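You operate a simulated robot arm through the tools that you are given. There is no shell and no other tool.

You are at the controls of a simulated robot arm. One attempt, no reset.

TASK
Sand the burr off the long brown card tube with a blue band in the green frame.
Fine: burred end to the cone, red clamp lever shut, wind the black wheel till the end is smooth, clamp free again; pinch nothing. Where these are worked on the way, their far stop is far enough and under half their travel is too little: red clamp lever.
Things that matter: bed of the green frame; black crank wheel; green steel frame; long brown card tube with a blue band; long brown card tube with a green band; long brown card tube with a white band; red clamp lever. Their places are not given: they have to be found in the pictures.

It is judged by the outcome, as a careful person would: the job done as asked, and still so three seconds after it is handed in. It fails if anything else is knocked over, pushed out of place, dropped, spilled or broken.

THE ROBOT
A 6-joint arm with a two-finger gripper, fixed in place. Base frame: the origin is at the foot of the arm, x ahead of it, y to its left, z up; the work surface is at about z = 80. Units: cm, degrees, N and s.
Its first joint turns from -166.0 to 166.0 degrees. Payload 2.45 kg.
Tool frame: the origin (TCP) lies between the finger pads and is the grasp point; the fingertips stand 2 cm ahead of it; z points along the fingers, y is the line along which they close. The gripper opens to 14 cm. The gripper's body begins 16.8 cm behind the TCP.
Orientation is that of the tool frame in the base frame, as a unit quaternion [w, x, y, z]. With the fingers straight down and closing along the base's y, the tool's x points along the base's -x, its y along +y and its z along -z.

THE INTERFACE
- The arm moves only by the tool jog_arm. Its argument "series" is a list of rows, each a list of 7 numbers: the shift along the tool's x, y, z in units of 40 mm (1.0 is 40 mm), then the turn, a rotation vector about the tool's x, y, z in units of 4 degrees (1.0 is 4 degrees), then the gripper command, from -1 (shut) to 1 (fully open), values between in proportion. In form: [[dx, dy, dz, wx, wy, wz, jaw], ...]. A call has 1 to 20 rows; each row shifts and turns the commanded pose from where the row before left it, along the tool's axes as they then stand. A call with a number of a shift or a turn outside -1 to 1 is refused whole. Each row takes 0.2 s and may step no farther than 5 cm and 8.6 degrees from the row before; otherwise, or with a gripper value out of range, the whole call is refused. Where a pose cannot be reached the arm comes as near as it can. A force on the tool above 80 N (or 10 N above the force at the start of the call, whichever is more), or a blocked arm, ends the call early, and 0.2 s more pass. The fingers move at their own pace (about 4.5 cm/s each) and stop on an object; they squeeze with about 40 N. The grip force told is the motor's: it shows also when the fingers shut on nothing. Time passes only in rows, and 0.2 s behind the last, so rows that do not move let the fingers close. The reply holds the time, the measured pose of the TCP, the force on the tool along the base axes, the opening and the grip force, in the units named above and with some noise, with the torque about the TCP (base axes, N m) and any sound that the robot's microphone picked up, and new pictures: "show" is both (left out), scene, wrist or none.
- Cameras (640 x 400 px; columns grow to the right, rows downward): "scene" is fixed at [5.74, -49.39, 154.46]; the picture's right is [0.44, -0.90, 0.00], its down [-0.50, -0.24, -0.83] and it looks along [0.75, 0.36, -0.56] (base axes); focal length 317 px, centre (320, 200). "wrist" rides on the gripper at [7.8, 1.1, -20.9] in the tool frame; the picture's right is [-0.14, 0.99, 0.00], its down [-0.92, -0.13, -0.37] and it looks along [-0.36, -0.05, 0.93] (tool axes); focal length 280 px, centre (320, 200).
- pixel_to_xyz(camera, pixels): for up to 12 pixels [column, row] of the newest picture of that camera ("zoom" is the newest enlarged one), the place [x, y, z] in the base frame of the surface seen there, good to about 0.2 cm, but the place of the scene camera against the robot may be out by one fixed shift of up to 1.2 cm in any direction. The clock stands still meanwhile.
- zoom(camera, box): a new picture of the part [left, top, right, bottom] of that camera's present view, enlarged. The clock stands still meanwhile.
- job_done(): hands the job in; it is judged then, once.

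Unless the task says otherwise, let go and move clear before handing in.

The tools are called by a JSON object that holds its "method" and its "body". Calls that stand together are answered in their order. jog_arm: Moves the arm, as the interface text tells. Its arguments: {"type":"object","properties":{"series":{"type":"array","items":{"type":"array","items":{"type":"number"}}},"show":{"type":"string","enum":["both","scene","wrist","none"]}},"required":["series"]} The other tools are called the same way: pixel_to_xyz (camera, pixels) gives the place of the surface under pixels of a picture; zoom (camera, box) takes an enlarged picture of a part of a camera's view; job_done () hands the job in.

At the start:

```text
time: 0.0
tcp_pos: [80.34, -6.56, 117.39]
ee_rot: [0.0, -0.001, 1.0, 0.0]
wrist_force: [1.0, 0.7, -0.4]
ft_torque: [0.01, 0.03, 0.03]
finger_gap: 14.01
grip_force: 0.0
```

scene: 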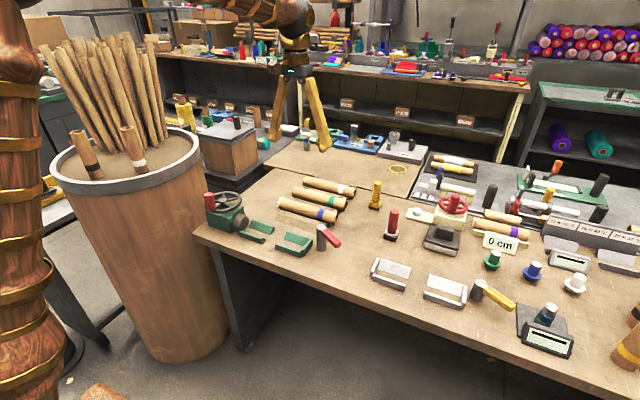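
wrist: 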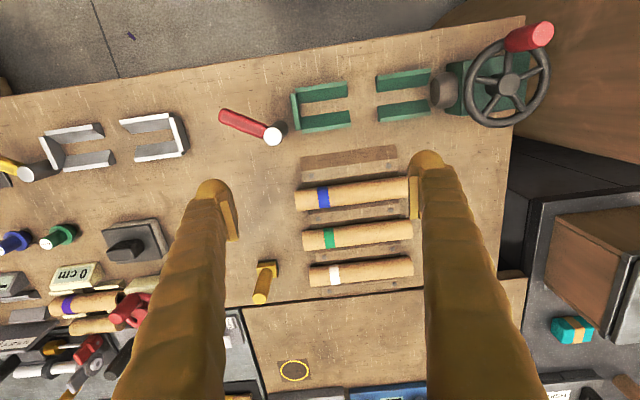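

The wrist picture shows the green frame (300-550, 30-130), the black wheel at (505,80), the red lever at (250,125) and the blue-band tube at (350,193). I'll zoom in on these to see details.

{"method": "zoom", "body": {"camera": "wrist", "box": [200, 10, 560, 235]}}

{"method": "zoom", "body": {"camera": "scene", "box": [190, 160, 370, 272]}}

{"method": "pixel_to_xyz", "body": {"camera": "wrist", "pixels": [[300, 196], [350, 193], [405, 188], [322, 196], [303, 238], [410, 231], [320, 105], [404, 95], [273, 135], [225, 118], [440, 90], [505, 80]]}}

```text
1.78 times, centred on (380, 122) of wrist
```

zoom: 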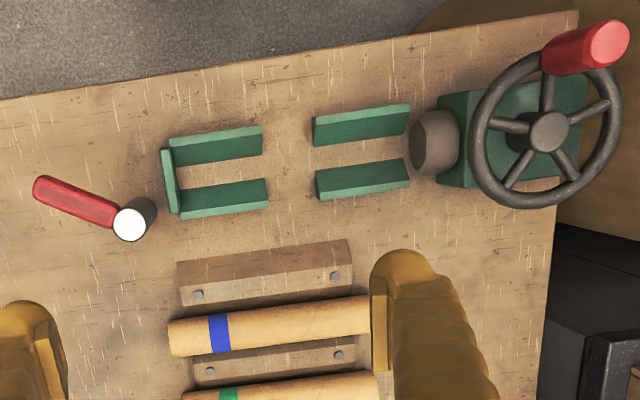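

```text
3.56 times, centred on (280, 216) of scene
```

zoom: 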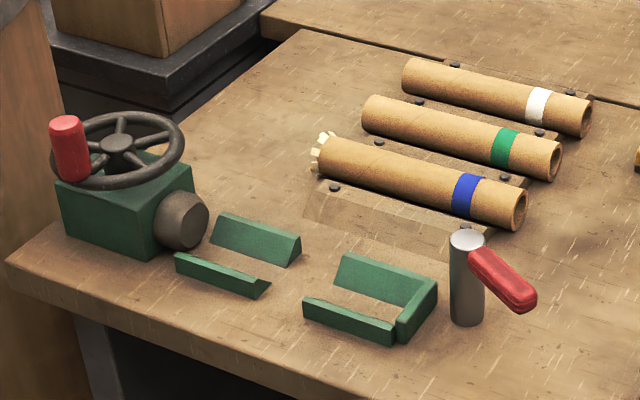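

```text
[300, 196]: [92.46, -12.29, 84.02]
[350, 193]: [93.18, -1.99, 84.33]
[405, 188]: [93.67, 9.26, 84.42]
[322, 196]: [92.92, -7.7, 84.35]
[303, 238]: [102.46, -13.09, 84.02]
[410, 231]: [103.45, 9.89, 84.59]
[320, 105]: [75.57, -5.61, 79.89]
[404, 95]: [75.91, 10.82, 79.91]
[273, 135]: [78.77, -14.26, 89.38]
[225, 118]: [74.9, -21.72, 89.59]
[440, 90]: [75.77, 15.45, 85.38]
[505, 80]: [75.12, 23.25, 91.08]
```

The burr is on the tube's left (+y) end, already facing the cone. I'll measure the geometry in more detail, starting with the bed and wheel.

{"method": "zoom", "body": {"camera": "wrist", "box": [280, 60, 440, 160]}}

{"method": "pixel_to_xyz", "body": {"camera": "wrist", "pixels": [[295, 105], [298, 128], [325, 90], [325, 120], [345, 85], [348, 121], [378, 80], [380, 114], [428, 74], [428, 106], [432, 92], [445, 92]]}}

{"method": "pixel_to_xyz", "body": {"camera": "wrist", "pixels": [[541, 33], [520, 40], [508, 83], [478, 80], [540, 90], [510, 120], [492, 120], [530, 70], [458, 70], [462, 112], [545, 66], [505, 45]]}}

{"method": "pixel_to_xyz", "body": {"camera": "wrist", "pixels": [[350, 183], [350, 187], [350, 198], [350, 203], [350, 165], [350, 214], [350, 226], [350, 236], [350, 243], [296, 190], [298, 205], [340, 153]]}}

```text
4.00 times, centred on (360, 110) of wrist
```

zoom: 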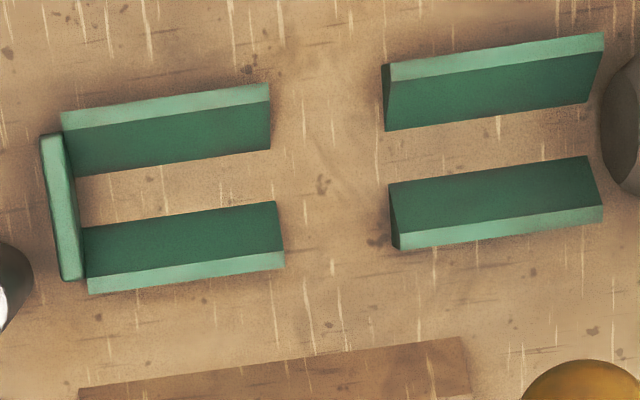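

```text
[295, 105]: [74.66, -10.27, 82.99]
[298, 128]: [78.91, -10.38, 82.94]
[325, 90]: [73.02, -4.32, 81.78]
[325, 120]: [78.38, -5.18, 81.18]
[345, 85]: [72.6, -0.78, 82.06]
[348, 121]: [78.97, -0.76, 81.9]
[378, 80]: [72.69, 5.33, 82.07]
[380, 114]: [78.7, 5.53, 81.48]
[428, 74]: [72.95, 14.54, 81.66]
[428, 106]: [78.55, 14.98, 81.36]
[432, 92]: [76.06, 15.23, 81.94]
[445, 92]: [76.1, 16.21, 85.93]
```

```text
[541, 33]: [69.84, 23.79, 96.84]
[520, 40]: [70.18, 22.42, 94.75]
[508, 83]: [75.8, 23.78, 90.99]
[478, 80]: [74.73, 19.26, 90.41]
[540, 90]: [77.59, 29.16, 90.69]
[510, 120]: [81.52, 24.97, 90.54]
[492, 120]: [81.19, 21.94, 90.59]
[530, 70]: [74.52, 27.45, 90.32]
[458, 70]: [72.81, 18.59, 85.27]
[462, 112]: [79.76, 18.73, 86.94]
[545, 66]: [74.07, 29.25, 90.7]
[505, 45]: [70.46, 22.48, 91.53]
```

```text
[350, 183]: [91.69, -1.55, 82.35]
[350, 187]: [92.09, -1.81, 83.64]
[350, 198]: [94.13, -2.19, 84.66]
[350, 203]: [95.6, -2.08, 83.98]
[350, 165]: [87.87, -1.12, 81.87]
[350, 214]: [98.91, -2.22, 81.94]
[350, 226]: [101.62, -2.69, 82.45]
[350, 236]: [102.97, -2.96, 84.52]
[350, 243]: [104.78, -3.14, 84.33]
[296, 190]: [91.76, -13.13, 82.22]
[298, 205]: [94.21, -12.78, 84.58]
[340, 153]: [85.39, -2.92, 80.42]
```

The tube lies at x≈93.9, running along y, with its top at z≈84.6. The bed centreline is x≈75.8, with its end stop near y≈-10 and the cone near y≈15. I'll turn the gripper 90° so it can close across the tube, and look again.

{"method": "jog_arm", "body": {"series": [[-1, 0, 0, 0, 0, 0, 1], [-1, 0.5, 0, 0, 0, 0, 1], [0, 0, 0, 0, 0, -1, 1], [0, 0, 0, 0, 0, -1, 1], [0, 0, 0, 0, 0, -1, 1], [0, 0, 0, 0, 0, -1, 1], [0, 0, 0, 0, 0, -1, 1], [0, 0, 0, 0, 0, -1, 1], [0, 0, 0, 0, 0, -1, 1], [0, 0, 0, 0, 0, -1, 1], [0, 0, 0, 0, 0, -1, 1], [0, 0, 0, 0, 0, -1, 1], [0, 0, 0, 0, 0, -1, 1], [0, 0, 0, 0, 0, -1, 1], [0, 0, 0, 0, 0, -1, 1], [0, 0, 0, 0, 0, -1, 1], [0, 0, 0, 0, 0, -1, 1], [0, 0, 0, 0, 0, -1, 1], [0, 0, 0, 0, 0, -1, 1], [0, 0, 0, 0, 0, -1, 1]], "show": "none"}}

{"method": "jog_arm", "body": {"series": [[0, 0, 0, 0, 0, -1, 1], [0, 0, 0, 0, 0, -1, 1], [0, 0, 0, 0, 0, -1, 1], [0, 0, 0, 0, 0, -1, 1], [0, 0, 0, 0, 0, -0.5, 1], [0, 0, 0, 0, 0, 0, 1]], "show": "both"}}

```text
time: 4.2
tcp_pos: [88.35, -4.65, 117.42]
ee_rot: [0.0, -0.588, 0.809, 0.0]
wrist_force: [-0.2, -0.7, 0.1]
ft_torque: [0.01, -0.03, -0.02]
finger_gap: 14.01
grip_force: 0.2
```

```text
time: 5.6
tcp_pos: [88.42, -4.62, 117.38]
ee_rot: [0.0, -0.707, 0.707, 0.001]
wrist_force: [0.4, -0.7, 0.0]
ft_torque: [0.01, 0.01, -0.02]
finger_gap: 14.01
grip_force: 0.0
```

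scene: 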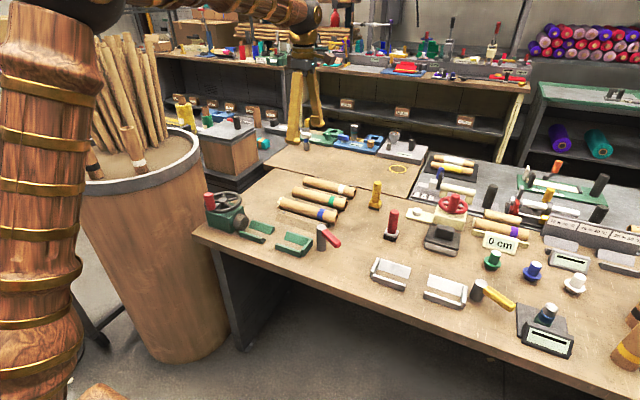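
wrist: 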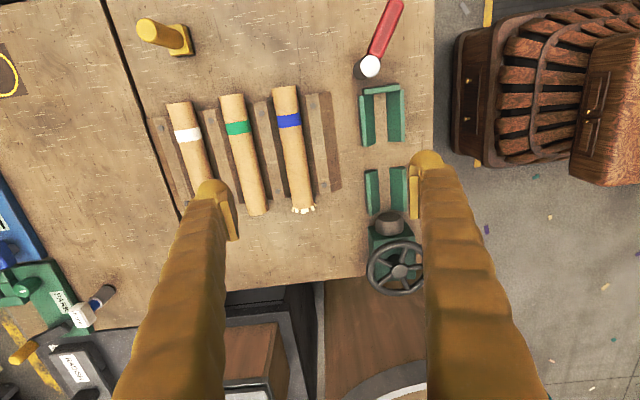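

The whole blue-band tube is now visible, from (285,88) to (303,212), with its burr at the bottom end (+y). I'll zoom in and measure it.

{"method": "zoom", "body": {"camera": "wrist", "box": [230, 75, 430, 225]}}

{"method": "pixel_to_xyz", "body": {"camera": "wrist", "pixels": [[285, 88], [289, 120], [295, 150], [301, 200], [302, 209], [282, 150], [308, 150], [277, 150], [265, 150], [315, 150], [322, 150], [330, 150]]}}

{"method": "pixel_to_xyz", "body": {"camera": "wrist", "pixels": [[381, 90], [381, 100], [388, 205], [389, 214], [389, 224], [370, 66], [387, 30], [400, 5], [400, 270], [404, 250], [375, 268], [400, 290]]}}

```text
2.67 times, centred on (330, 150) of wrist
```

zoom: 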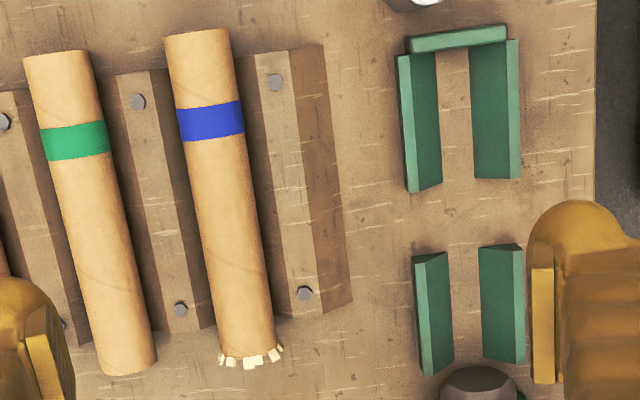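

```text
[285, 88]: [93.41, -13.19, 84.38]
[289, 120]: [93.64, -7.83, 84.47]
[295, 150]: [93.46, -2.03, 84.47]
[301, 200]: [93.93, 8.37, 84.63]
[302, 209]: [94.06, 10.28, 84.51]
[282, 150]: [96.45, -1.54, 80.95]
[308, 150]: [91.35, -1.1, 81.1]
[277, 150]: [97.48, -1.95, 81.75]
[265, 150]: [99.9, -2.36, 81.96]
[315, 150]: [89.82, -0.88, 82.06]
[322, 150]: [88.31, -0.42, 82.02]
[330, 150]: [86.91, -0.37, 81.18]
```

```text
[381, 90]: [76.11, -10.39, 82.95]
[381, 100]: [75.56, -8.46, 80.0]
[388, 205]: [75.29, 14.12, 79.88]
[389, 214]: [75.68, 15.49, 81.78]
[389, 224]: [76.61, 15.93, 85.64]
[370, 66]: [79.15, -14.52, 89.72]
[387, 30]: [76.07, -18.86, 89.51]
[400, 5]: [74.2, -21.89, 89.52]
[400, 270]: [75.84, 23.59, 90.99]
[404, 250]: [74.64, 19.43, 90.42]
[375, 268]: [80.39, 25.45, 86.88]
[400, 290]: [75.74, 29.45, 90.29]
```

I need the tube's diameter and ends more exactly, so I'll take tighter zooms.

{"method": "zoom", "body": {"camera": "wrist", "box": [260, 180, 340, 230]}}

{"method": "zoom", "body": {"camera": "wrist", "box": [250, 75, 330, 125]}}

{"method": "zoom", "body": {"camera": "wrist", "box": [345, 0, 425, 50]}}

{"method": "zoom", "body": {"camera": "wrist", "box": [345, 50, 425, 100]}}

{"method": "zoom", "body": {"camera": "wrist", "box": [345, 160, 441, 220]}}

{"method": "zoom", "body": {"camera": "scene", "box": [280, 200, 360, 250]}}

{"method": "zoom", "body": {"camera": "scene", "box": [195, 180, 275, 230]}}

```text
8.00 times, centred on (300, 205) of wrist
```

zoom: 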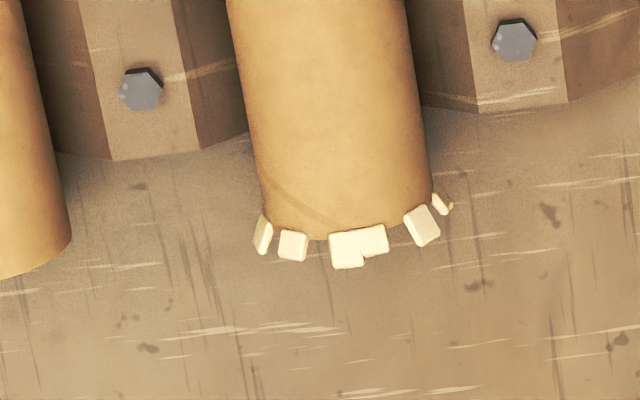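

```text
8.00 times, centred on (290, 100) of wrist
```

zoom: 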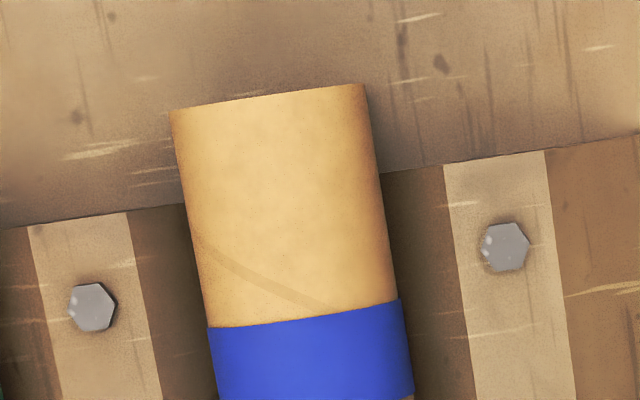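

```text
8.00 times, centred on (385, 25) of wrist
```

zoom: 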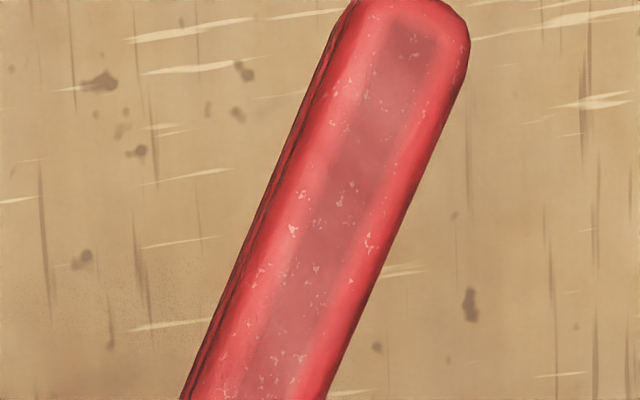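

```text
8.00 times, centred on (385, 75) of wrist
```

zoom: 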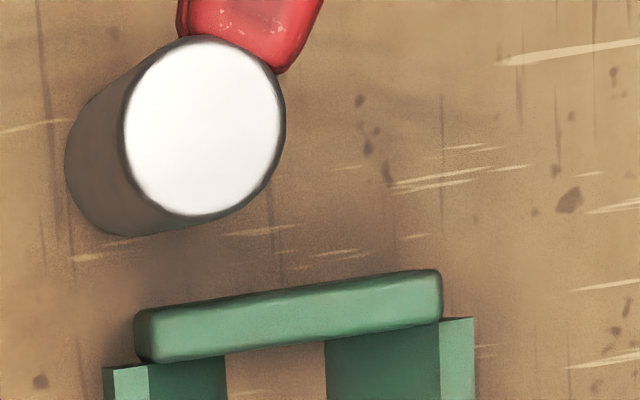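

```text
6.67 times, centred on (393, 190) of wrist
```

zoom: 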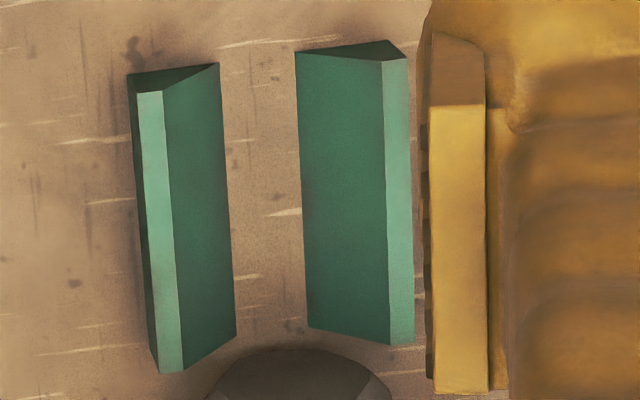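

```text
8.00 times, centred on (320, 225) of scene
```

zoom: 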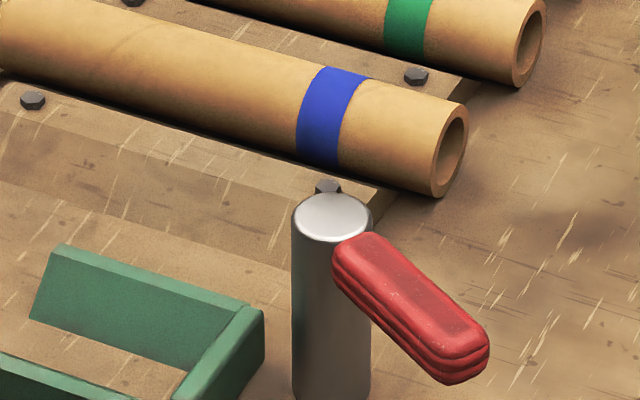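

```text
8.00 times, centred on (235, 205) of scene
```

zoom: 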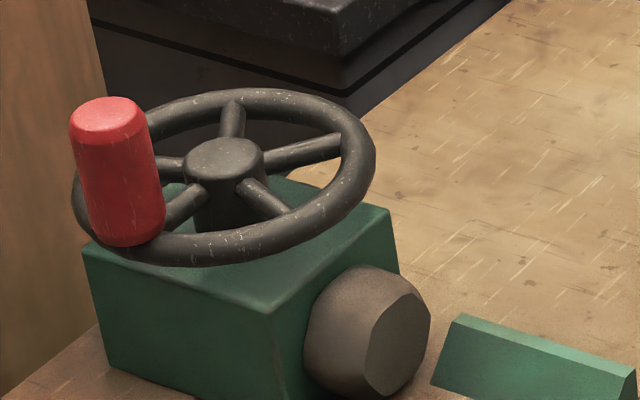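

The tube's diameter is about 4.4 cm and its length about 24 cm, with flakes of burr at the +y end. I'll measure the stop's inner face, the cone's face and the V faces of the bed.

{"method": "pixel_to_xyz", "body": {"camera": "wrist", "pixels": [[364, 94], [380, 92], [399, 89], [375, 87], [378, 182], [372, 182], [367, 182], [390.5, 182], [400, 182], [404, 182], [383, 213], [394, 213]]}}

{"method": "pixel_to_xyz", "body": {"camera": "wrist", "pixels": [[296, 211], [303.5, 212.5], [313, 208], [298, 209], [307, 207], [274, 88], [293, 86], [389, 218], [389, 221], [400, 221], [378, 221], [389, 228]]}}

{"method": "pixel_to_xyz", "body": {"camera": "scene", "pixels": [[244, 221], [240, 219], [233, 220], [209, 200], [212, 196], [208, 205], [321, 228], [338, 245], [325, 234], [283, 215], [348, 215], [336, 217]]}}

```text
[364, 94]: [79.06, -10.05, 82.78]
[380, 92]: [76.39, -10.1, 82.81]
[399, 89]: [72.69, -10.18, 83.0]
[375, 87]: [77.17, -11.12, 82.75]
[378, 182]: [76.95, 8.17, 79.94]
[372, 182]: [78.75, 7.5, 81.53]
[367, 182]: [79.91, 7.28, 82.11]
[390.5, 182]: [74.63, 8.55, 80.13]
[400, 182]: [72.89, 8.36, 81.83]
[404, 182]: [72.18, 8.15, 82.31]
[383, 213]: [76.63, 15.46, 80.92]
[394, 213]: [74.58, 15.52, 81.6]
```

```text
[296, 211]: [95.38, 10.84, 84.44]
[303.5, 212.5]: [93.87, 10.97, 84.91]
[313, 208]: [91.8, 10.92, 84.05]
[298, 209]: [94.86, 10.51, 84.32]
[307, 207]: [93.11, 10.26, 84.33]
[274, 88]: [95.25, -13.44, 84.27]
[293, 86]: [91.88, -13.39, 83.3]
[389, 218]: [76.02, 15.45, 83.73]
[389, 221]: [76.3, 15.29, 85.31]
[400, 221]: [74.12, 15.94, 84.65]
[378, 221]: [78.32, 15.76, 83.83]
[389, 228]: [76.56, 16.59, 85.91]
```

```text
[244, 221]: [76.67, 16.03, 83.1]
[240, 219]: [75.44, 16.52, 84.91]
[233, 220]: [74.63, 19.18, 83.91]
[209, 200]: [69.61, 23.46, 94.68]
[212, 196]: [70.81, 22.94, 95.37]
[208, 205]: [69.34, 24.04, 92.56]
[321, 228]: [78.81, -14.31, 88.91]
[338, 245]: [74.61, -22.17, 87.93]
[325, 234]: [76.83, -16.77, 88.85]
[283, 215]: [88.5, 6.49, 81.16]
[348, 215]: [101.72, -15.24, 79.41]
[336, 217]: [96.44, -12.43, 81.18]
```

The bed centreline is about x=75.9, with the stop face at y≈-10 and the cone face at y≈15.4. I'll check how close the bin with sticks is to the wheel before going there later.

{"method": "pixel_to_xyz", "body": {"camera": "scene", "pixels": [[198, 150], [185, 160], [160, 180], [150, 110], [165, 128], [130, 40], [110, 50], [155, 60], [130, 140], [95, 60], [195, 130], [80, 170]]}}

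{"method": "pixel_to_xyz", "body": {"camera": "scene", "pixels": [[325, 212], [330, 216], [335, 220], [331, 222], [320, 226], [322, 230], [330, 240], [341, 242], [376, 195], [477, 290], [510, 303], [372, 272]]}}

```text
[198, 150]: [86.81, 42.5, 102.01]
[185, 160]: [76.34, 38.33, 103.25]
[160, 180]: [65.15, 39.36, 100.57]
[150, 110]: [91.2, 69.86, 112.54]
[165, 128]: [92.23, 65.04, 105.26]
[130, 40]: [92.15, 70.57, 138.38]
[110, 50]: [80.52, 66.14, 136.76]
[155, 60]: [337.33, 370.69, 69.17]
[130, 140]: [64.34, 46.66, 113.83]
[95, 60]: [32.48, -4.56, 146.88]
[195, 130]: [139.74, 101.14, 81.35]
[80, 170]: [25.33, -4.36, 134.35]
```

```text
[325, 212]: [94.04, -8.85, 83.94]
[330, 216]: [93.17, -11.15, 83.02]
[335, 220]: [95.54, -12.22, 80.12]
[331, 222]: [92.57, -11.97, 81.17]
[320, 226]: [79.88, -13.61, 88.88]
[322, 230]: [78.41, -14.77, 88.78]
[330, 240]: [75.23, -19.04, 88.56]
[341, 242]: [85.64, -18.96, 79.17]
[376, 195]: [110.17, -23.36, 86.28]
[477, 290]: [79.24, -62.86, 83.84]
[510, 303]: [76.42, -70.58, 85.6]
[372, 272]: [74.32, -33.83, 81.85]
```

The bin's rim is at y≥38, clear of the wheel. I'll go above the middle of the blue-band tube with the fingers partly open (about 7.6 cm, so they stay clear of the green-band tube), descend to z≈95 and look.

{"method": "jog_arm", "body": {"series": [[-0.3875, -0.6625, 0, 0, 0, 0, 0.09], [-0.3875, -0.6625, 0, 0, 0, 0, 0.09], [0, 0, 1, 0, 0, 0, 0.09], [0, 0, 1, 0, 0, 0, 0.09], [0, 0, 1, 0, 0, 0, 0.09], [0, 0, 1, 0, 0, 0, 0.09], [0, 0, 1, 0, 0, 0, 0.09], [0, 0, 0.6, 0, 0, 0, 0.09], [0, 0, 0, 0, 0, 0, 0.09]]}}

```text
time: 7.6
tcp_pos: [93.53, -1.28, 95.01]
ee_rot: [0.0, 0.707, -0.707, 0.0]
wrist_force: [1.0, -0.2, -0.5]
ft_torque: [0.0, -0.02, -0.01]
finger_gap: 7.65
grip_force: 0.1
```

scene: 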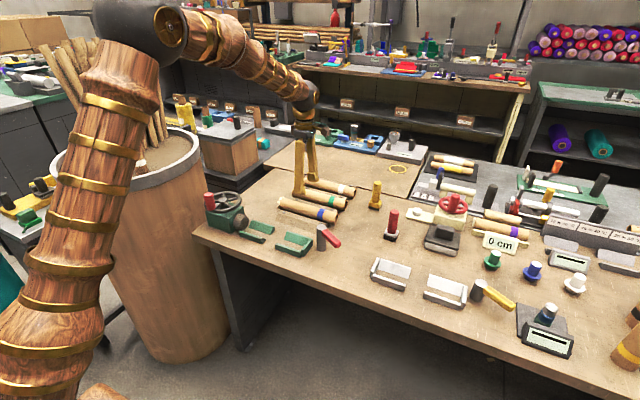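
wrist: 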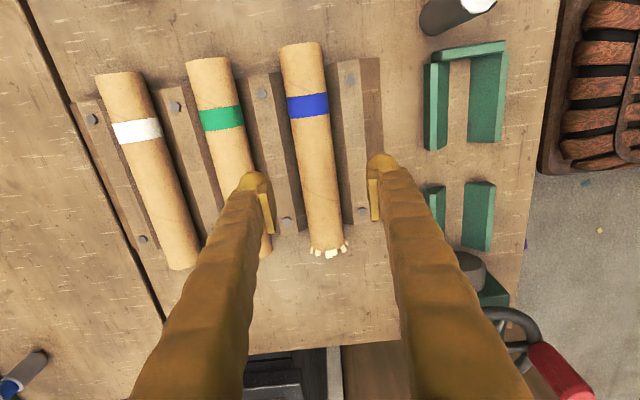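

I'm above the tube, and it sits between the fingers at (320,160). I'll measure it again from this nearer view.

{"method": "pixel_to_xyz", "body": {"camera": "wrist", "pixels": [[301, 45], [306, 90], [320, 180], [310, 180], [330, 180], [327, 245], [312, 247], [330, 255], [345, 246], [340, 180], [352, 180], [285, 180]]}}

{"method": "zoom", "body": {"camera": "wrist", "box": [230, 130, 410, 242]}}

{"method": "pixel_to_xyz", "body": {"camera": "wrist", "pixels": [[470, 51], [470, 57], [436, 120], [488, 120], [452, 120], [470, 120], [438, 66], [500, 50], [466, 258], [480, 268], [455, 5], [470, 262]]}}

```text
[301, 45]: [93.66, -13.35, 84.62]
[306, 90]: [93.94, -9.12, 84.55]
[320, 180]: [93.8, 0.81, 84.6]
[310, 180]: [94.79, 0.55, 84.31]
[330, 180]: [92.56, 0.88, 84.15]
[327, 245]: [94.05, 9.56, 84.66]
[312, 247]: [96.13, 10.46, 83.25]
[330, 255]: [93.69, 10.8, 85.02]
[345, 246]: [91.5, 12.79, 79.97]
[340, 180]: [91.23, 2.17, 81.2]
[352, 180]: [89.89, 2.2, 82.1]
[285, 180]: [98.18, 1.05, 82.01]
```

```text
3.56 times, centred on (320, 186) of wrist
```

zoom: 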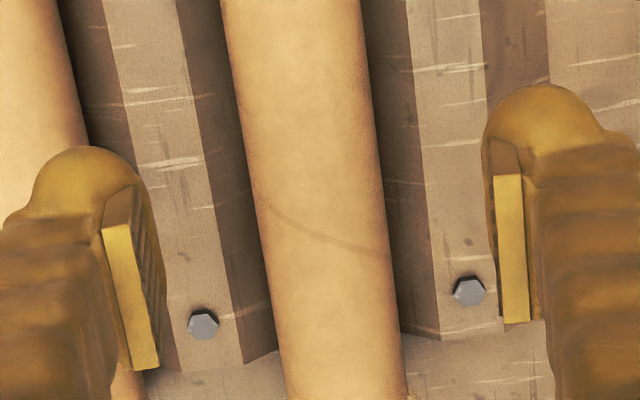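

```text
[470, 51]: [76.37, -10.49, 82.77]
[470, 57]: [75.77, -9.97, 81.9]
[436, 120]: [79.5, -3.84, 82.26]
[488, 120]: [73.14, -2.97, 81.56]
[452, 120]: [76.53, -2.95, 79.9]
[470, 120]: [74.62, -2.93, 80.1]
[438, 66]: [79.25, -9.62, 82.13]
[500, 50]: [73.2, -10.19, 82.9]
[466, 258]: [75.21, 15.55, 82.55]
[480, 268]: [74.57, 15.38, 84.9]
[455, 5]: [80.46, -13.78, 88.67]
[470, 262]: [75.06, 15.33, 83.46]
```

The tube axis is at x≈93.8, its middle is at y≈-1.6 and its top is at z≈84.6. I'll centre on it and lower until the fingertips are just above the cradle strips (TCP z≈84.3).

{"method": "jog_arm", "body": {"series": [[0.105, -0.068, 0, 0, 0, 0, 0.09], [0, 0, 1, 0, 0, 0, 0.09], [0, 0, 1, 0, 0, 0, 0.09], [0, 0, 0.4, 0, 0, 0, 0.09], [0, 0, 0.15, 0, 0, 0, 0.09], [0, 0, 0.1, 0, 0, 0, 0.09], [0, 0, 0, 0, 0, 0, 0.09]]}}

```text
time: 9.2
tcp_pos: [94.07, -1.74, 84.46]
ee_rot: [0.001, -0.707, 0.708, -0.001]
wrist_force: [-0.9, -0.1, 0.1]
ft_torque: [-0.01, -0.01, 0.01]
finger_gap: 7.61
grip_force: 0.2
```

scene: 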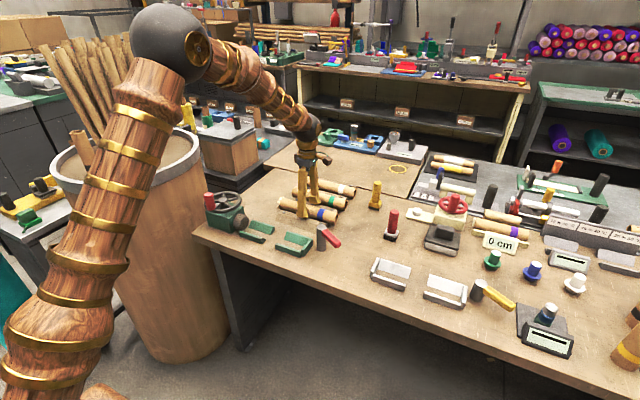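
wrist: 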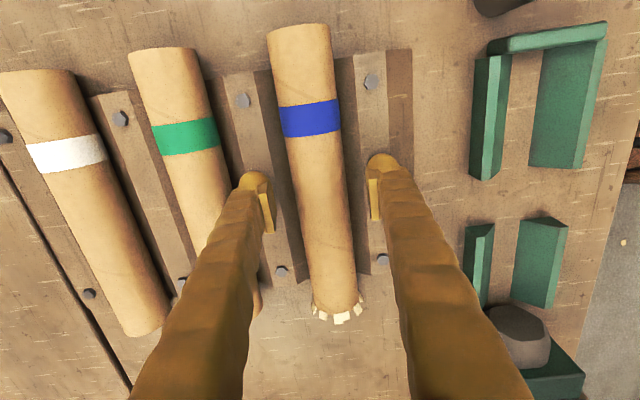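

The fingers straddle the tube evenly with no contact force. I'll lower a little more and check for contact with the strips.

{"method": "jog_arm", "body": {"series": [[0, 0, 0.05, 0, 0, 0, 0.09], [0, 0, 0, 0, 0, 0, 0.09]], "show": "none"}}

```text
time: 9.8
tcp_pos: [94.0, -1.7, 84.26]
ee_rot: [0.0, 0.707, -0.707, 0.0]
wrist_force: [0.4, -0.4, 0.1]
ft_torque: [0.0, 0.01, 0.0]
finger_gap: 7.63
grip_force: 0.1
```

{"method": "jog_arm", "body": {"series": [[0, 0, 0.03, 0, 0, 0, 0.09], [0, 0, 0, 0, 0, 0, -0.3], [0, 0, 0, 0, 0, 0, -1], [0, 0, 0, 0, 0, 0, -1], [0, 0, 0, 0, 0, 0, -1], [0, 0, 0, 0, 0, 0, -1]], "show": "wrist"}}

```text
time: 11.2
tcp_pos: [94.04, -1.82, 83.87]
ee_rot: [0.0, -0.707, 0.707, 0.0]
wrist_force: [-0.7, -0.1, 0.8]
ft_torque: [0.03, 0.0, 0.04]
finger_gap: 4.29
grip_force: 40.1
```

wrist: 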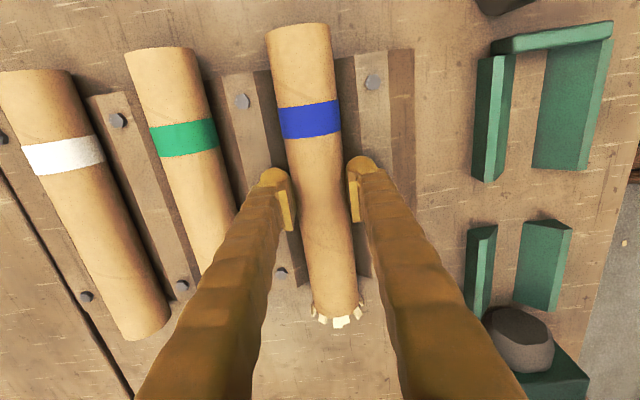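

The grip closed at 4.29 cm with 40 N, but the tube looks waisted near (325,190). I'll zoom in to check whether it's being crushed.

{"method": "zoom", "body": {"camera": "wrist", "box": [240, 130, 400, 230]}}

{"method": "zoom", "body": {"camera": "scene", "box": [260, 160, 360, 222]}}

```text
4.00 times, centred on (320, 180) of wrist
```

zoom: 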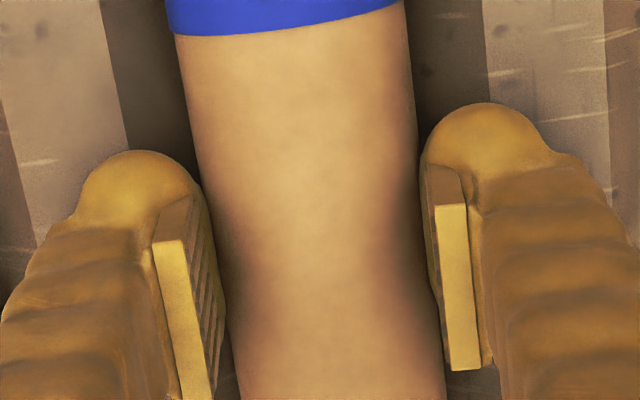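

```text
6.40 times, centred on (310, 191) of scene
```

zoom: 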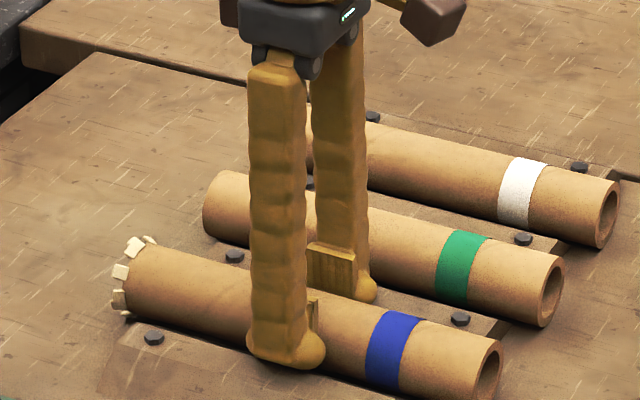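

The tube may be slightly squeezed (gap 4.29 against a measured diameter of about 4.4). I'll ease the jaw command to near the tube's width and see what grip force remains.

{"method": "jog_arm", "body": {"series": [[0, 0, 0, 0, 0, 0, -0.4], [0, 0, 0, 0, 0, 0, -0.4], [0, 0, 0, 0, 0, 0, -0.4]], "show": "wrist"}}

```text
time: 12.0
tcp_pos: [94.1, -1.76, 84.0]
ee_rot: [0.0, -0.707, 0.707, 0.0]
wrist_force: [1.2, 0.9, 1.0]
ft_torque: [-0.01, 0.01, -0.03]
finger_gap: 4.37
grip_force: 10.9
```

wrist: 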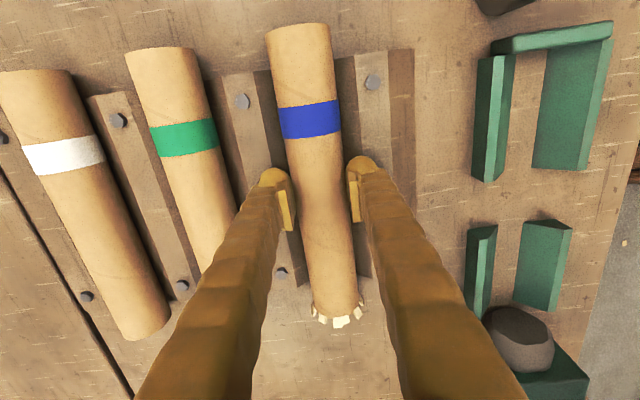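

{"method": "zoom", "body": {"camera": "wrist", "box": [240, 130, 400, 230]}}

```text
4.00 times, centred on (320, 180) of wrist
```

zoom: 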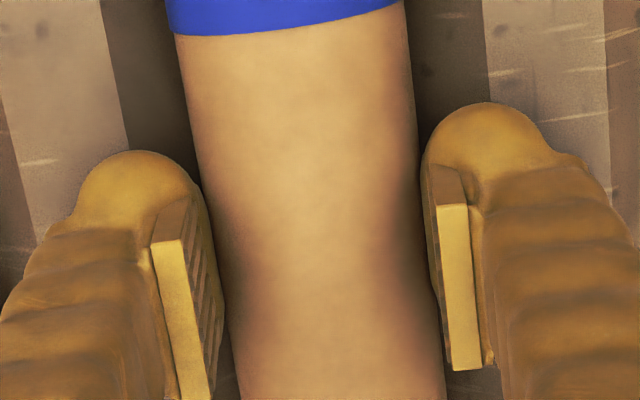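

The tube is about 4.4 cm across and unharmed, and grip force follows the commanded gap. I'll hold with about 20–25 N and lift gently.

{"method": "jog_arm", "body": {"series": [[0, 0, 0, 0, 0, 0, -0.44], [0, 0, 0, 0, 0, 0, -0.44], [0, 0, -0.1, 0, 0, 0, -0.44], [0, 0, -0.3, 0, 0, 0, -0.44], [0, 0, -0.6, 0, 0, 0, -0.44], [0, 0, -0.8, 0, 0, 0, -0.44], [0, 0, -0.7, 0, 0, 0, -0.44], [0, 0, 0, 0, 0, 0, -0.44]]}}

```text
time: 13.8
tcp_pos: [93.92, -1.98, 93.92]
ee_rot: [0.001, 0.707, -0.707, 0.0]
wrist_force: [-0.4, 0.7, -1.4]
ft_torque: [-0.02, -0.02, 0.03]
finger_gap: 4.29
grip_force: 40.3
```

scene: 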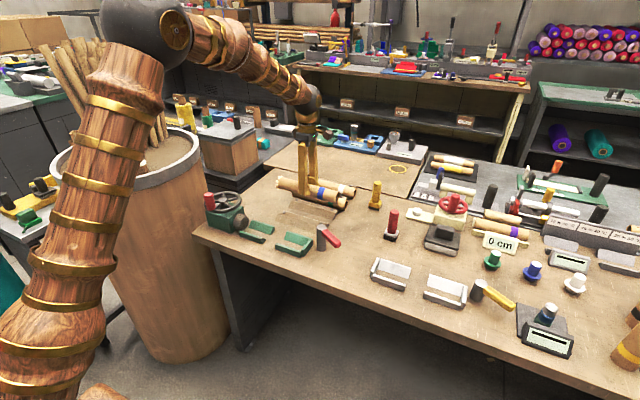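
wrist: 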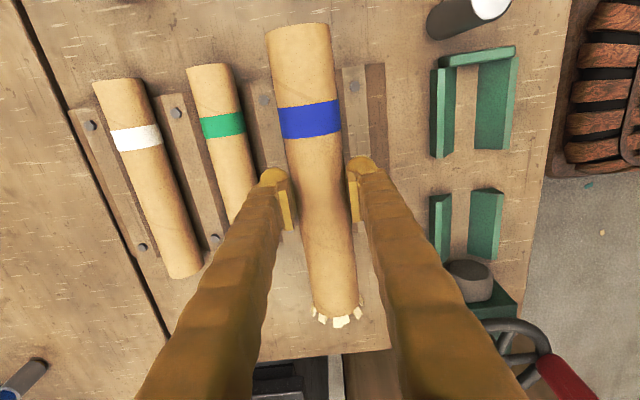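

The tube is held level and lifted clear. I'll carry it over the bed with tube centre at x≈75.9, shifted +4 cm in y.

{"method": "jog_arm", "body": {"series": [[-0.3, 0.3, -0.3, 0, 0, 0, -0.44], [-0.3, 0.7, 0, 0, 0, 0, -0.44], [-0.2, 0.9, 0, 0, 0, 0, -0.44], [-0.1, 0.9, 0, 0, 0, 0, -0.44], [-0.05, 0.9, 0, 0, 0, 0, -0.44], [0, 0.6, 0, 0, 0, 0, -0.44], [0, 0.2, 0, 0, 0, 0, -0.44], [0, 0, 0, 0, 0, 0, -0.44]]}}

```text
time: 15.6
tcp_pos: [75.95, 1.82, 95.27]
ee_rot: [0.0, 0.708, -0.707, -0.001]
wrist_force: [0.0, -0.2, -0.7]
ft_torque: [-0.03, -0.03, 0.01]
finger_gap: 4.27
grip_force: 40.2
```

scene: 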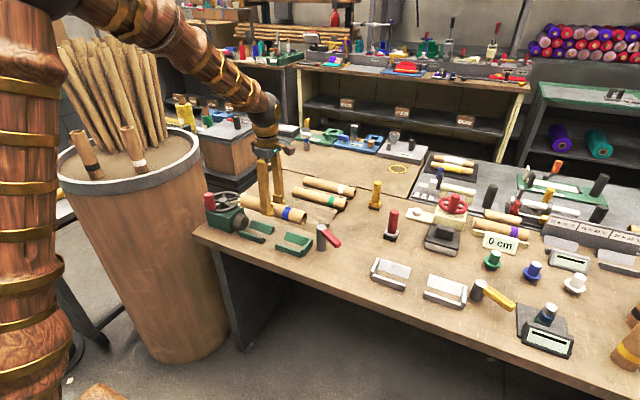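
wrist: 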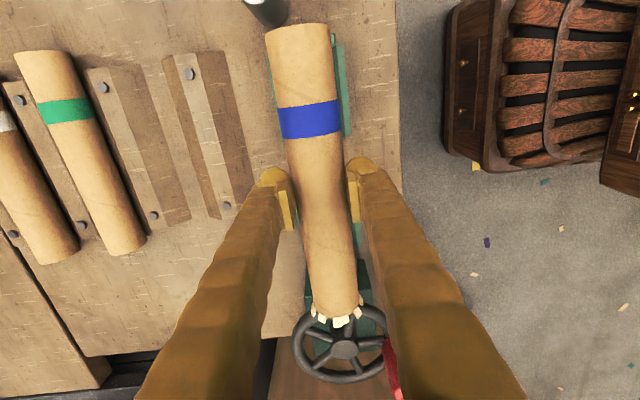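

The tube is over the bed. I'll check where its ends are against the stop, rails and wheel.

{"method": "pixel_to_xyz", "body": {"camera": "wrist", "pixels": [[300, 28], [298, 26], [340, 318], [335, 312], [342, 38], [345, 90], [347, 130], [272, 75], [268, 12], [343, 348], [300, 340], [388, 350]]}}

{"method": "zoom", "body": {"camera": "wrist", "box": [230, 0, 390, 100]}}

{"method": "zoom", "body": {"camera": "scene", "box": [190, 150, 350, 250]}}

```text
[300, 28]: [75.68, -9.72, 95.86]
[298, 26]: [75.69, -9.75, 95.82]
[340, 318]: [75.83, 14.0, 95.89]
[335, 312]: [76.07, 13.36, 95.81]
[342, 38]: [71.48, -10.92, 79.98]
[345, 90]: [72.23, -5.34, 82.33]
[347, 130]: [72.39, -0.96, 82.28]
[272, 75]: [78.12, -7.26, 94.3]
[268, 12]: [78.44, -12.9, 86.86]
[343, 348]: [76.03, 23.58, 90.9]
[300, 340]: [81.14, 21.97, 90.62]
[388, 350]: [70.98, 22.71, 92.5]
```

```text
4.00 times, centred on (310, 50) of wrist
```

zoom: 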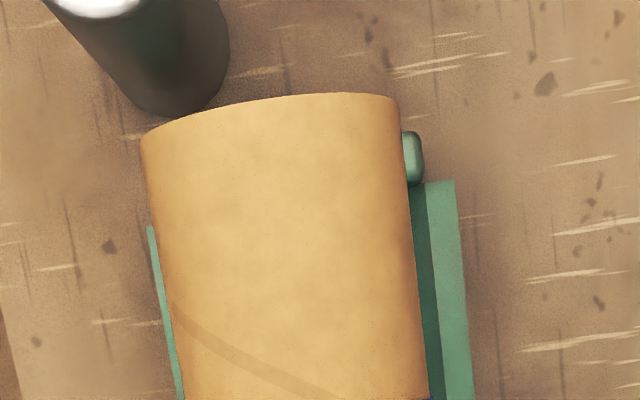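

```text
4.00 times, centred on (270, 200) of scene
```

zoom: 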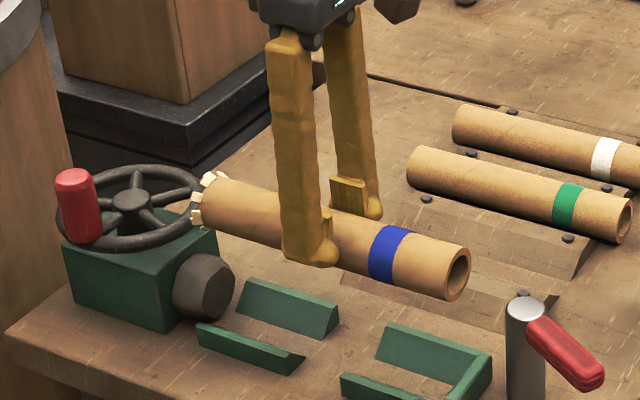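

The tube spans y=-9.75 to 14.0, and it needs about +0.7 cm to sit between the stop (-9.95) and the cone (15.4). I'll shift it and lower to just above the bed.

{"method": "jog_arm", "body": {"series": [[-0.18, 0, 0.3, 0, 0, 0, -0.44], [0, 0, 0.8, 0, 0, 0, -0.44], [0, 0, 0.8, 0, 0, 0, -0.44], [0, 0, 0.5, 0, 0, 0, -0.44], [0, 0, 0.2, 0, 0, 0, -0.44], [0, 0, 0, 0, 0, 0, -0.44]]}}

```text
time: 17.0
tcp_pos: [76.09, 2.66, 84.98]
ee_rot: [0.0, -0.707, 0.707, 0.0]
wrist_force: [-0.2, -0.8, -1.2]
ft_torque: [-0.05, 0.04, 0.01]
finger_gap: 4.26
grip_force: 39.8
```

scene: 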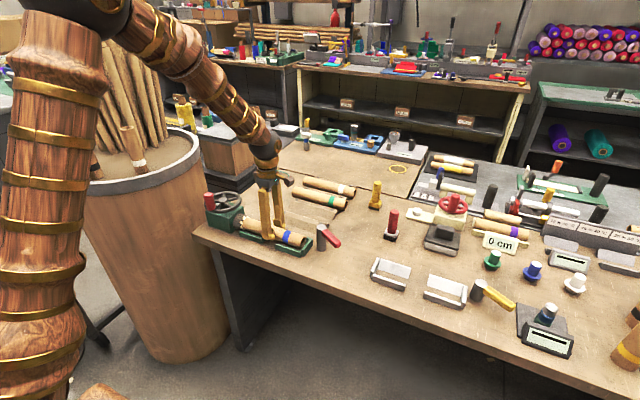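
wrist: 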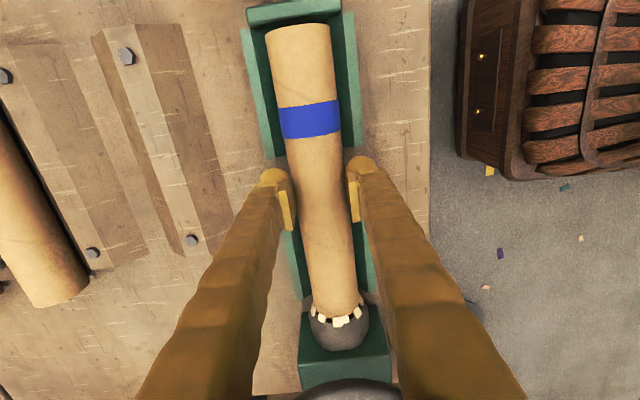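

{"method": "zoom", "body": {"camera": "wrist", "box": [260, 270, 420, 370]}}

{"method": "zoom", "body": {"camera": "wrist", "box": [225, 0, 385, 100]}}

{"method": "zoom", "body": {"camera": "scene", "box": [195, 180, 345, 274]}}

{"method": "pixel_to_xyz", "body": {"camera": "wrist", "pixels": [[298, 27], [296, 20], [300, 6], [335, 305], [340, 320], [340, 327], [338, 340], [248, 60], [350, 60], [283, 245], [372, 270], [320, 316]]}}

```text
4.00 times, centred on (340, 320) of wrist
```

zoom: 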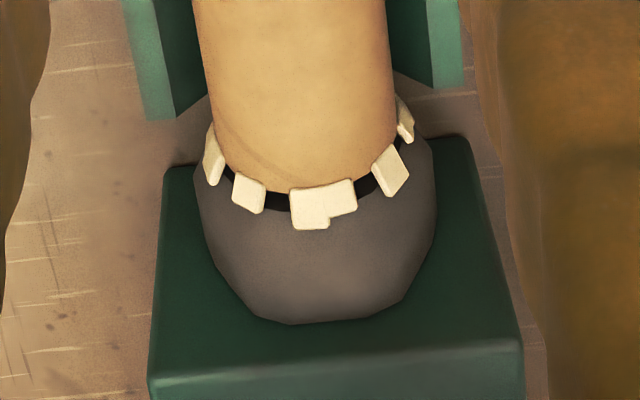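

```text
4.00 times, centred on (305, 50) of wrist
```

zoom: 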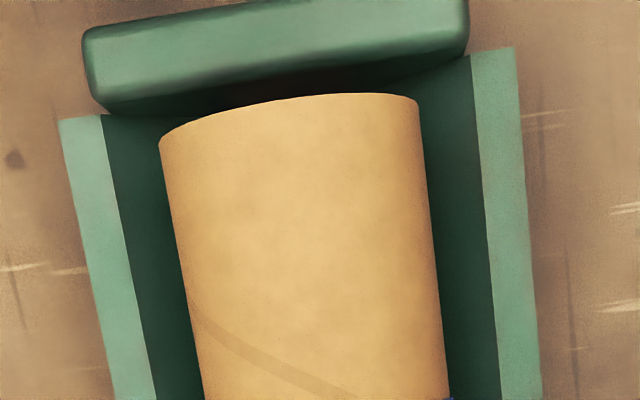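

```text
4.26 times, centred on (270, 227) of scene
```

zoom: 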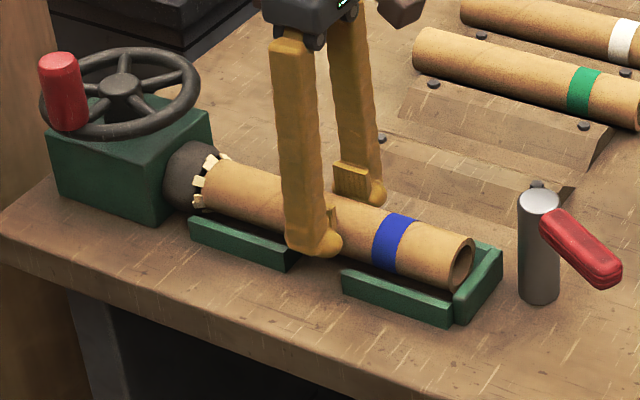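

```text
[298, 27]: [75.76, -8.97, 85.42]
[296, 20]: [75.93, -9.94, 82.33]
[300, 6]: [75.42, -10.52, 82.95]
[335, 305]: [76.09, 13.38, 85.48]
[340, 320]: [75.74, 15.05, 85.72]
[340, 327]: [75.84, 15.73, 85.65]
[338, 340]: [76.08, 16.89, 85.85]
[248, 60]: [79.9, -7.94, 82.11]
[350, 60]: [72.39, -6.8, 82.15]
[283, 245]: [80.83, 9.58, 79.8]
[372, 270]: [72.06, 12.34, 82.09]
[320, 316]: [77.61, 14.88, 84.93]
```

The tube is lined up in the V rails with its burred end about 0.4 cm from the cone face at (335,320). I'll lower in small steps until it rests on the bed.

{"method": "jog_arm", "body": {"series": [[0, 0, 0.1, 0, 0, 0, -0.44], [0, 0, 0.05, 0, 0, 0, -0.44], [0, 0, 0, 0, 0, 0, -0.44]], "show": "none"}}

```text
time: 17.8
tcp_pos: [75.91, 2.64, 84.34]
ee_rot: [0.0, -0.707, 0.707, 0.0]
wrist_force: [-0.6, -0.3, -1.7]
ft_torque: [0.02, -0.01, -0.01]
finger_gap: 4.25
grip_force: 39.2
```

{"method": "jog_arm", "body": {"series": [[0, 0, 0.04, 0, 0, 0, -0.44], [0, 0, 0.04, 0, 0, 0, -0.44], [0, 0, 0, 0, 0, 0, -0.44]], "show": "none"}}

```text
time: 18.6
tcp_pos: [75.88, 2.71, 84.01]
ee_rot: [0.0, 0.708, -0.707, 0.001]
wrist_force: [-6.0, 1.5, 31.6]
ft_torque: [0.03, 0.26, -0.02]
finger_gap: 4.24
grip_force: 39.9
```

The tube has met the bed (31 N up). I'll ease off slightly and then slide it gently toward the cone, watching the y force.

{"method": "jog_arm", "body": {"series": [[0, 0.015, -0.02, 0, 0, 0, -0.44], [0, 0, 0, 0, 0, 0, -0.44]], "show": "none"}}

{"method": "jog_arm", "body": {"series": [[-0.03, 0, 0, 0, 0, 0, -0.44], [-0.03, 0, 0, 0, 0, 0, -0.44], [0, 0, 0, 0, 0, 0, -0.44]], "show": "none"}}

```text
time: 19.2
tcp_pos: [75.9, 2.7, 84.02]
ee_rot: [0.001, -0.707, 0.707, -0.001]
wrist_force: [5.7, 2.4, 31.3]
ft_torque: [0.07, -0.16, 0.01]
finger_gap: 4.27
grip_force: 40.5
```

```text
time: 20.0
tcp_pos: [75.82, 2.86, 84.06]
ee_rot: [0.001, -0.707, 0.708, 0.0]
wrist_force: [3.4, -19.3, 49.3]
ft_torque: [-0.36, -0.09, -0.23]
finger_gap: 4.25
grip_force: 39.9
```

{"method": "jog_arm", "body": {"series": [[0, -0.005, -0.03, 0, 0, 0, -0.44], [0, 0, 0, 0, 0, 0, -0.44]], "show": "wrist"}}

{"method": "zoom", "body": {"camera": "wrist", "box": [260, 270, 420, 370]}}

{"method": "zoom", "body": {"camera": "scene", "box": [195, 180, 345, 274]}}

```text
time: 20.6
tcp_pos: [75.9, 2.93, 84.13]
ee_rot: [0.0, 0.707, -0.707, -0.001]
wrist_force: [3.9, 0.9, 9.1]
ft_torque: [0.05, -0.15, -0.02]
finger_gap: 4.26
grip_force: 40.1
```

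wrist: 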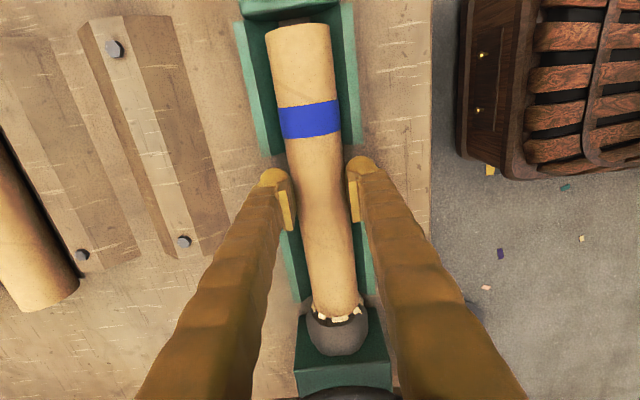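

```text
4.00 times, centred on (340, 320) of wrist
```

zoom: 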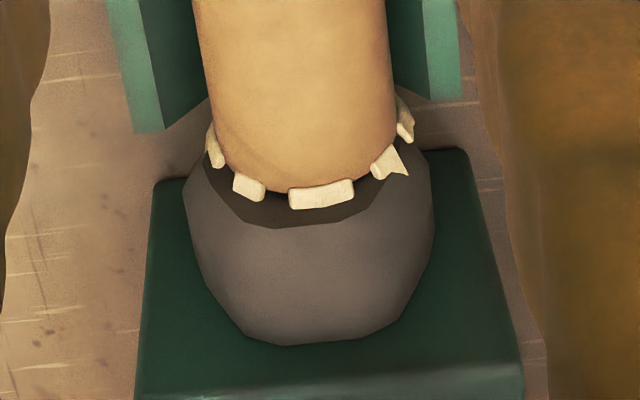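

```text
4.26 times, centred on (270, 227) of scene
```

zoom: 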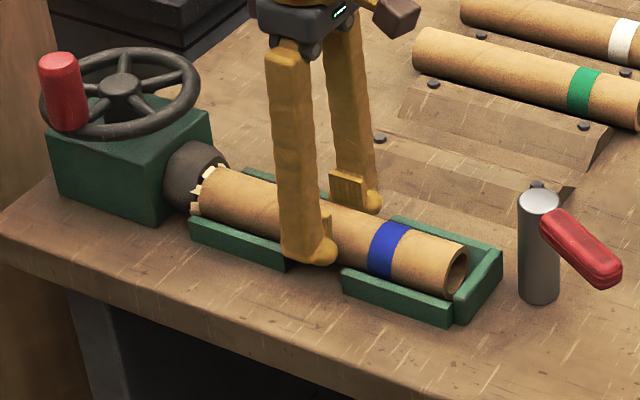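

{"method": "pixel_to_xyz", "body": {"camera": "wrist", "pixels": [[335, 305], [337, 316], [341, 319], [338, 325], [325, 321], [338, 335], [300, 28], [291, 20], [298, 9], [318, 290], [330, 180], [320, 180]]}}

{"method": "pixel_to_xyz", "body": {"camera": "scene", "pixels": [[303, 243], [306, 240], [243, 219], [241, 228], [245, 217], [240, 221]]}}

```text
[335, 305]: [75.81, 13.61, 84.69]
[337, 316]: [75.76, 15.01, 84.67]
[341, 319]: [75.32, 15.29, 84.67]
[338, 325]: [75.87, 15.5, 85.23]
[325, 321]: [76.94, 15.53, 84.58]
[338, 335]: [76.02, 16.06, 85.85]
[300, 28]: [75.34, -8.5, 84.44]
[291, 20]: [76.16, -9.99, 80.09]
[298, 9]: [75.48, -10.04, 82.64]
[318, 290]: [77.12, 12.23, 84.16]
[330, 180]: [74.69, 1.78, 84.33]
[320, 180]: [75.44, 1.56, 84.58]
```

```text
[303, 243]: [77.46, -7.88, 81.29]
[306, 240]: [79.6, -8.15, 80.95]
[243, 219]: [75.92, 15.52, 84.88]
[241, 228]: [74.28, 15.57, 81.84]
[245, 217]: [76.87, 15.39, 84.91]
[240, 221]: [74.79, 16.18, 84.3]
```

The tube is seated (top z≈84.5) and the flakes just reach the cone face at y≈15.5. I'll nudge in small steps until I feel firm contact with the cone.

{"method": "jog_arm", "body": {"series": [[-0.025, 0, 0, 0, 0, 0, -0.44], [-0.025, 0, 0, 0, 0, 0, -0.44], [0, 0, 0, 0, 0, 0, -0.44]], "show": "none"}}

{"method": "jog_arm", "body": {"series": [[-0.025, 0, 0, 0, 0, 0, -0.44], [0, 0, 0, 0, 0, 0, -0.44]], "show": "wrist"}}

{"method": "zoom", "body": {"camera": "wrist", "box": [260, 270, 420, 370]}}

```text
time: 21.4
tcp_pos: [75.85, 3.03, 84.16]
ee_rot: [-0.001, -0.707, 0.707, 0.001]
wrist_force: [-1.4, -7.6, -5.0]
ft_torque: [-0.51, -0.02, 0.14]
finger_gap: 4.27
grip_force: 39.6
```

```text
time: 22.0
tcp_pos: [75.76, 3.24, 84.17]
ee_rot: [0.0, 0.707, -0.707, 0.0]
wrist_force: [-5.9, -26.8, 0.3]
ft_torque: [-0.21, 0.0, 0.36]
finger_gap: 4.23
grip_force: 40.2
```

wrist: 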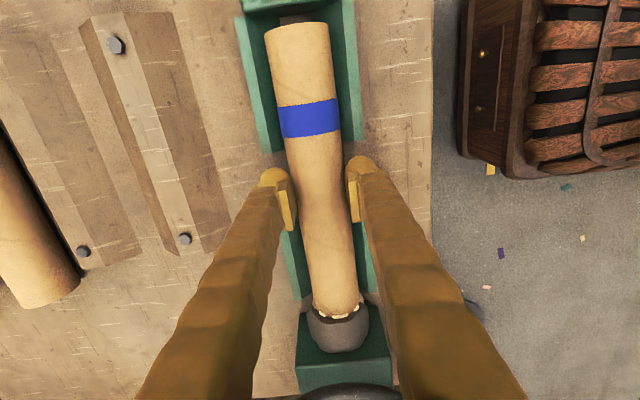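

```text
4.00 times, centred on (340, 320) of wrist
```

zoom: 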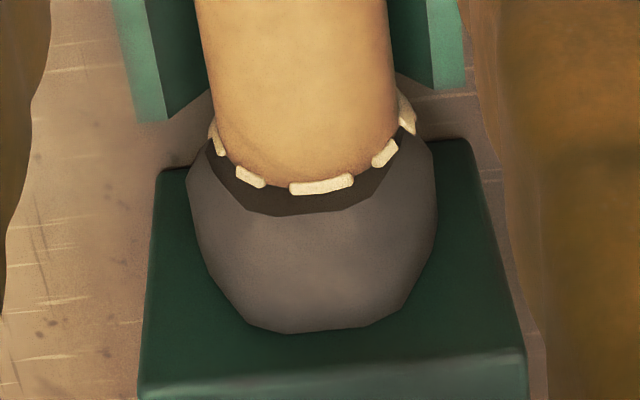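

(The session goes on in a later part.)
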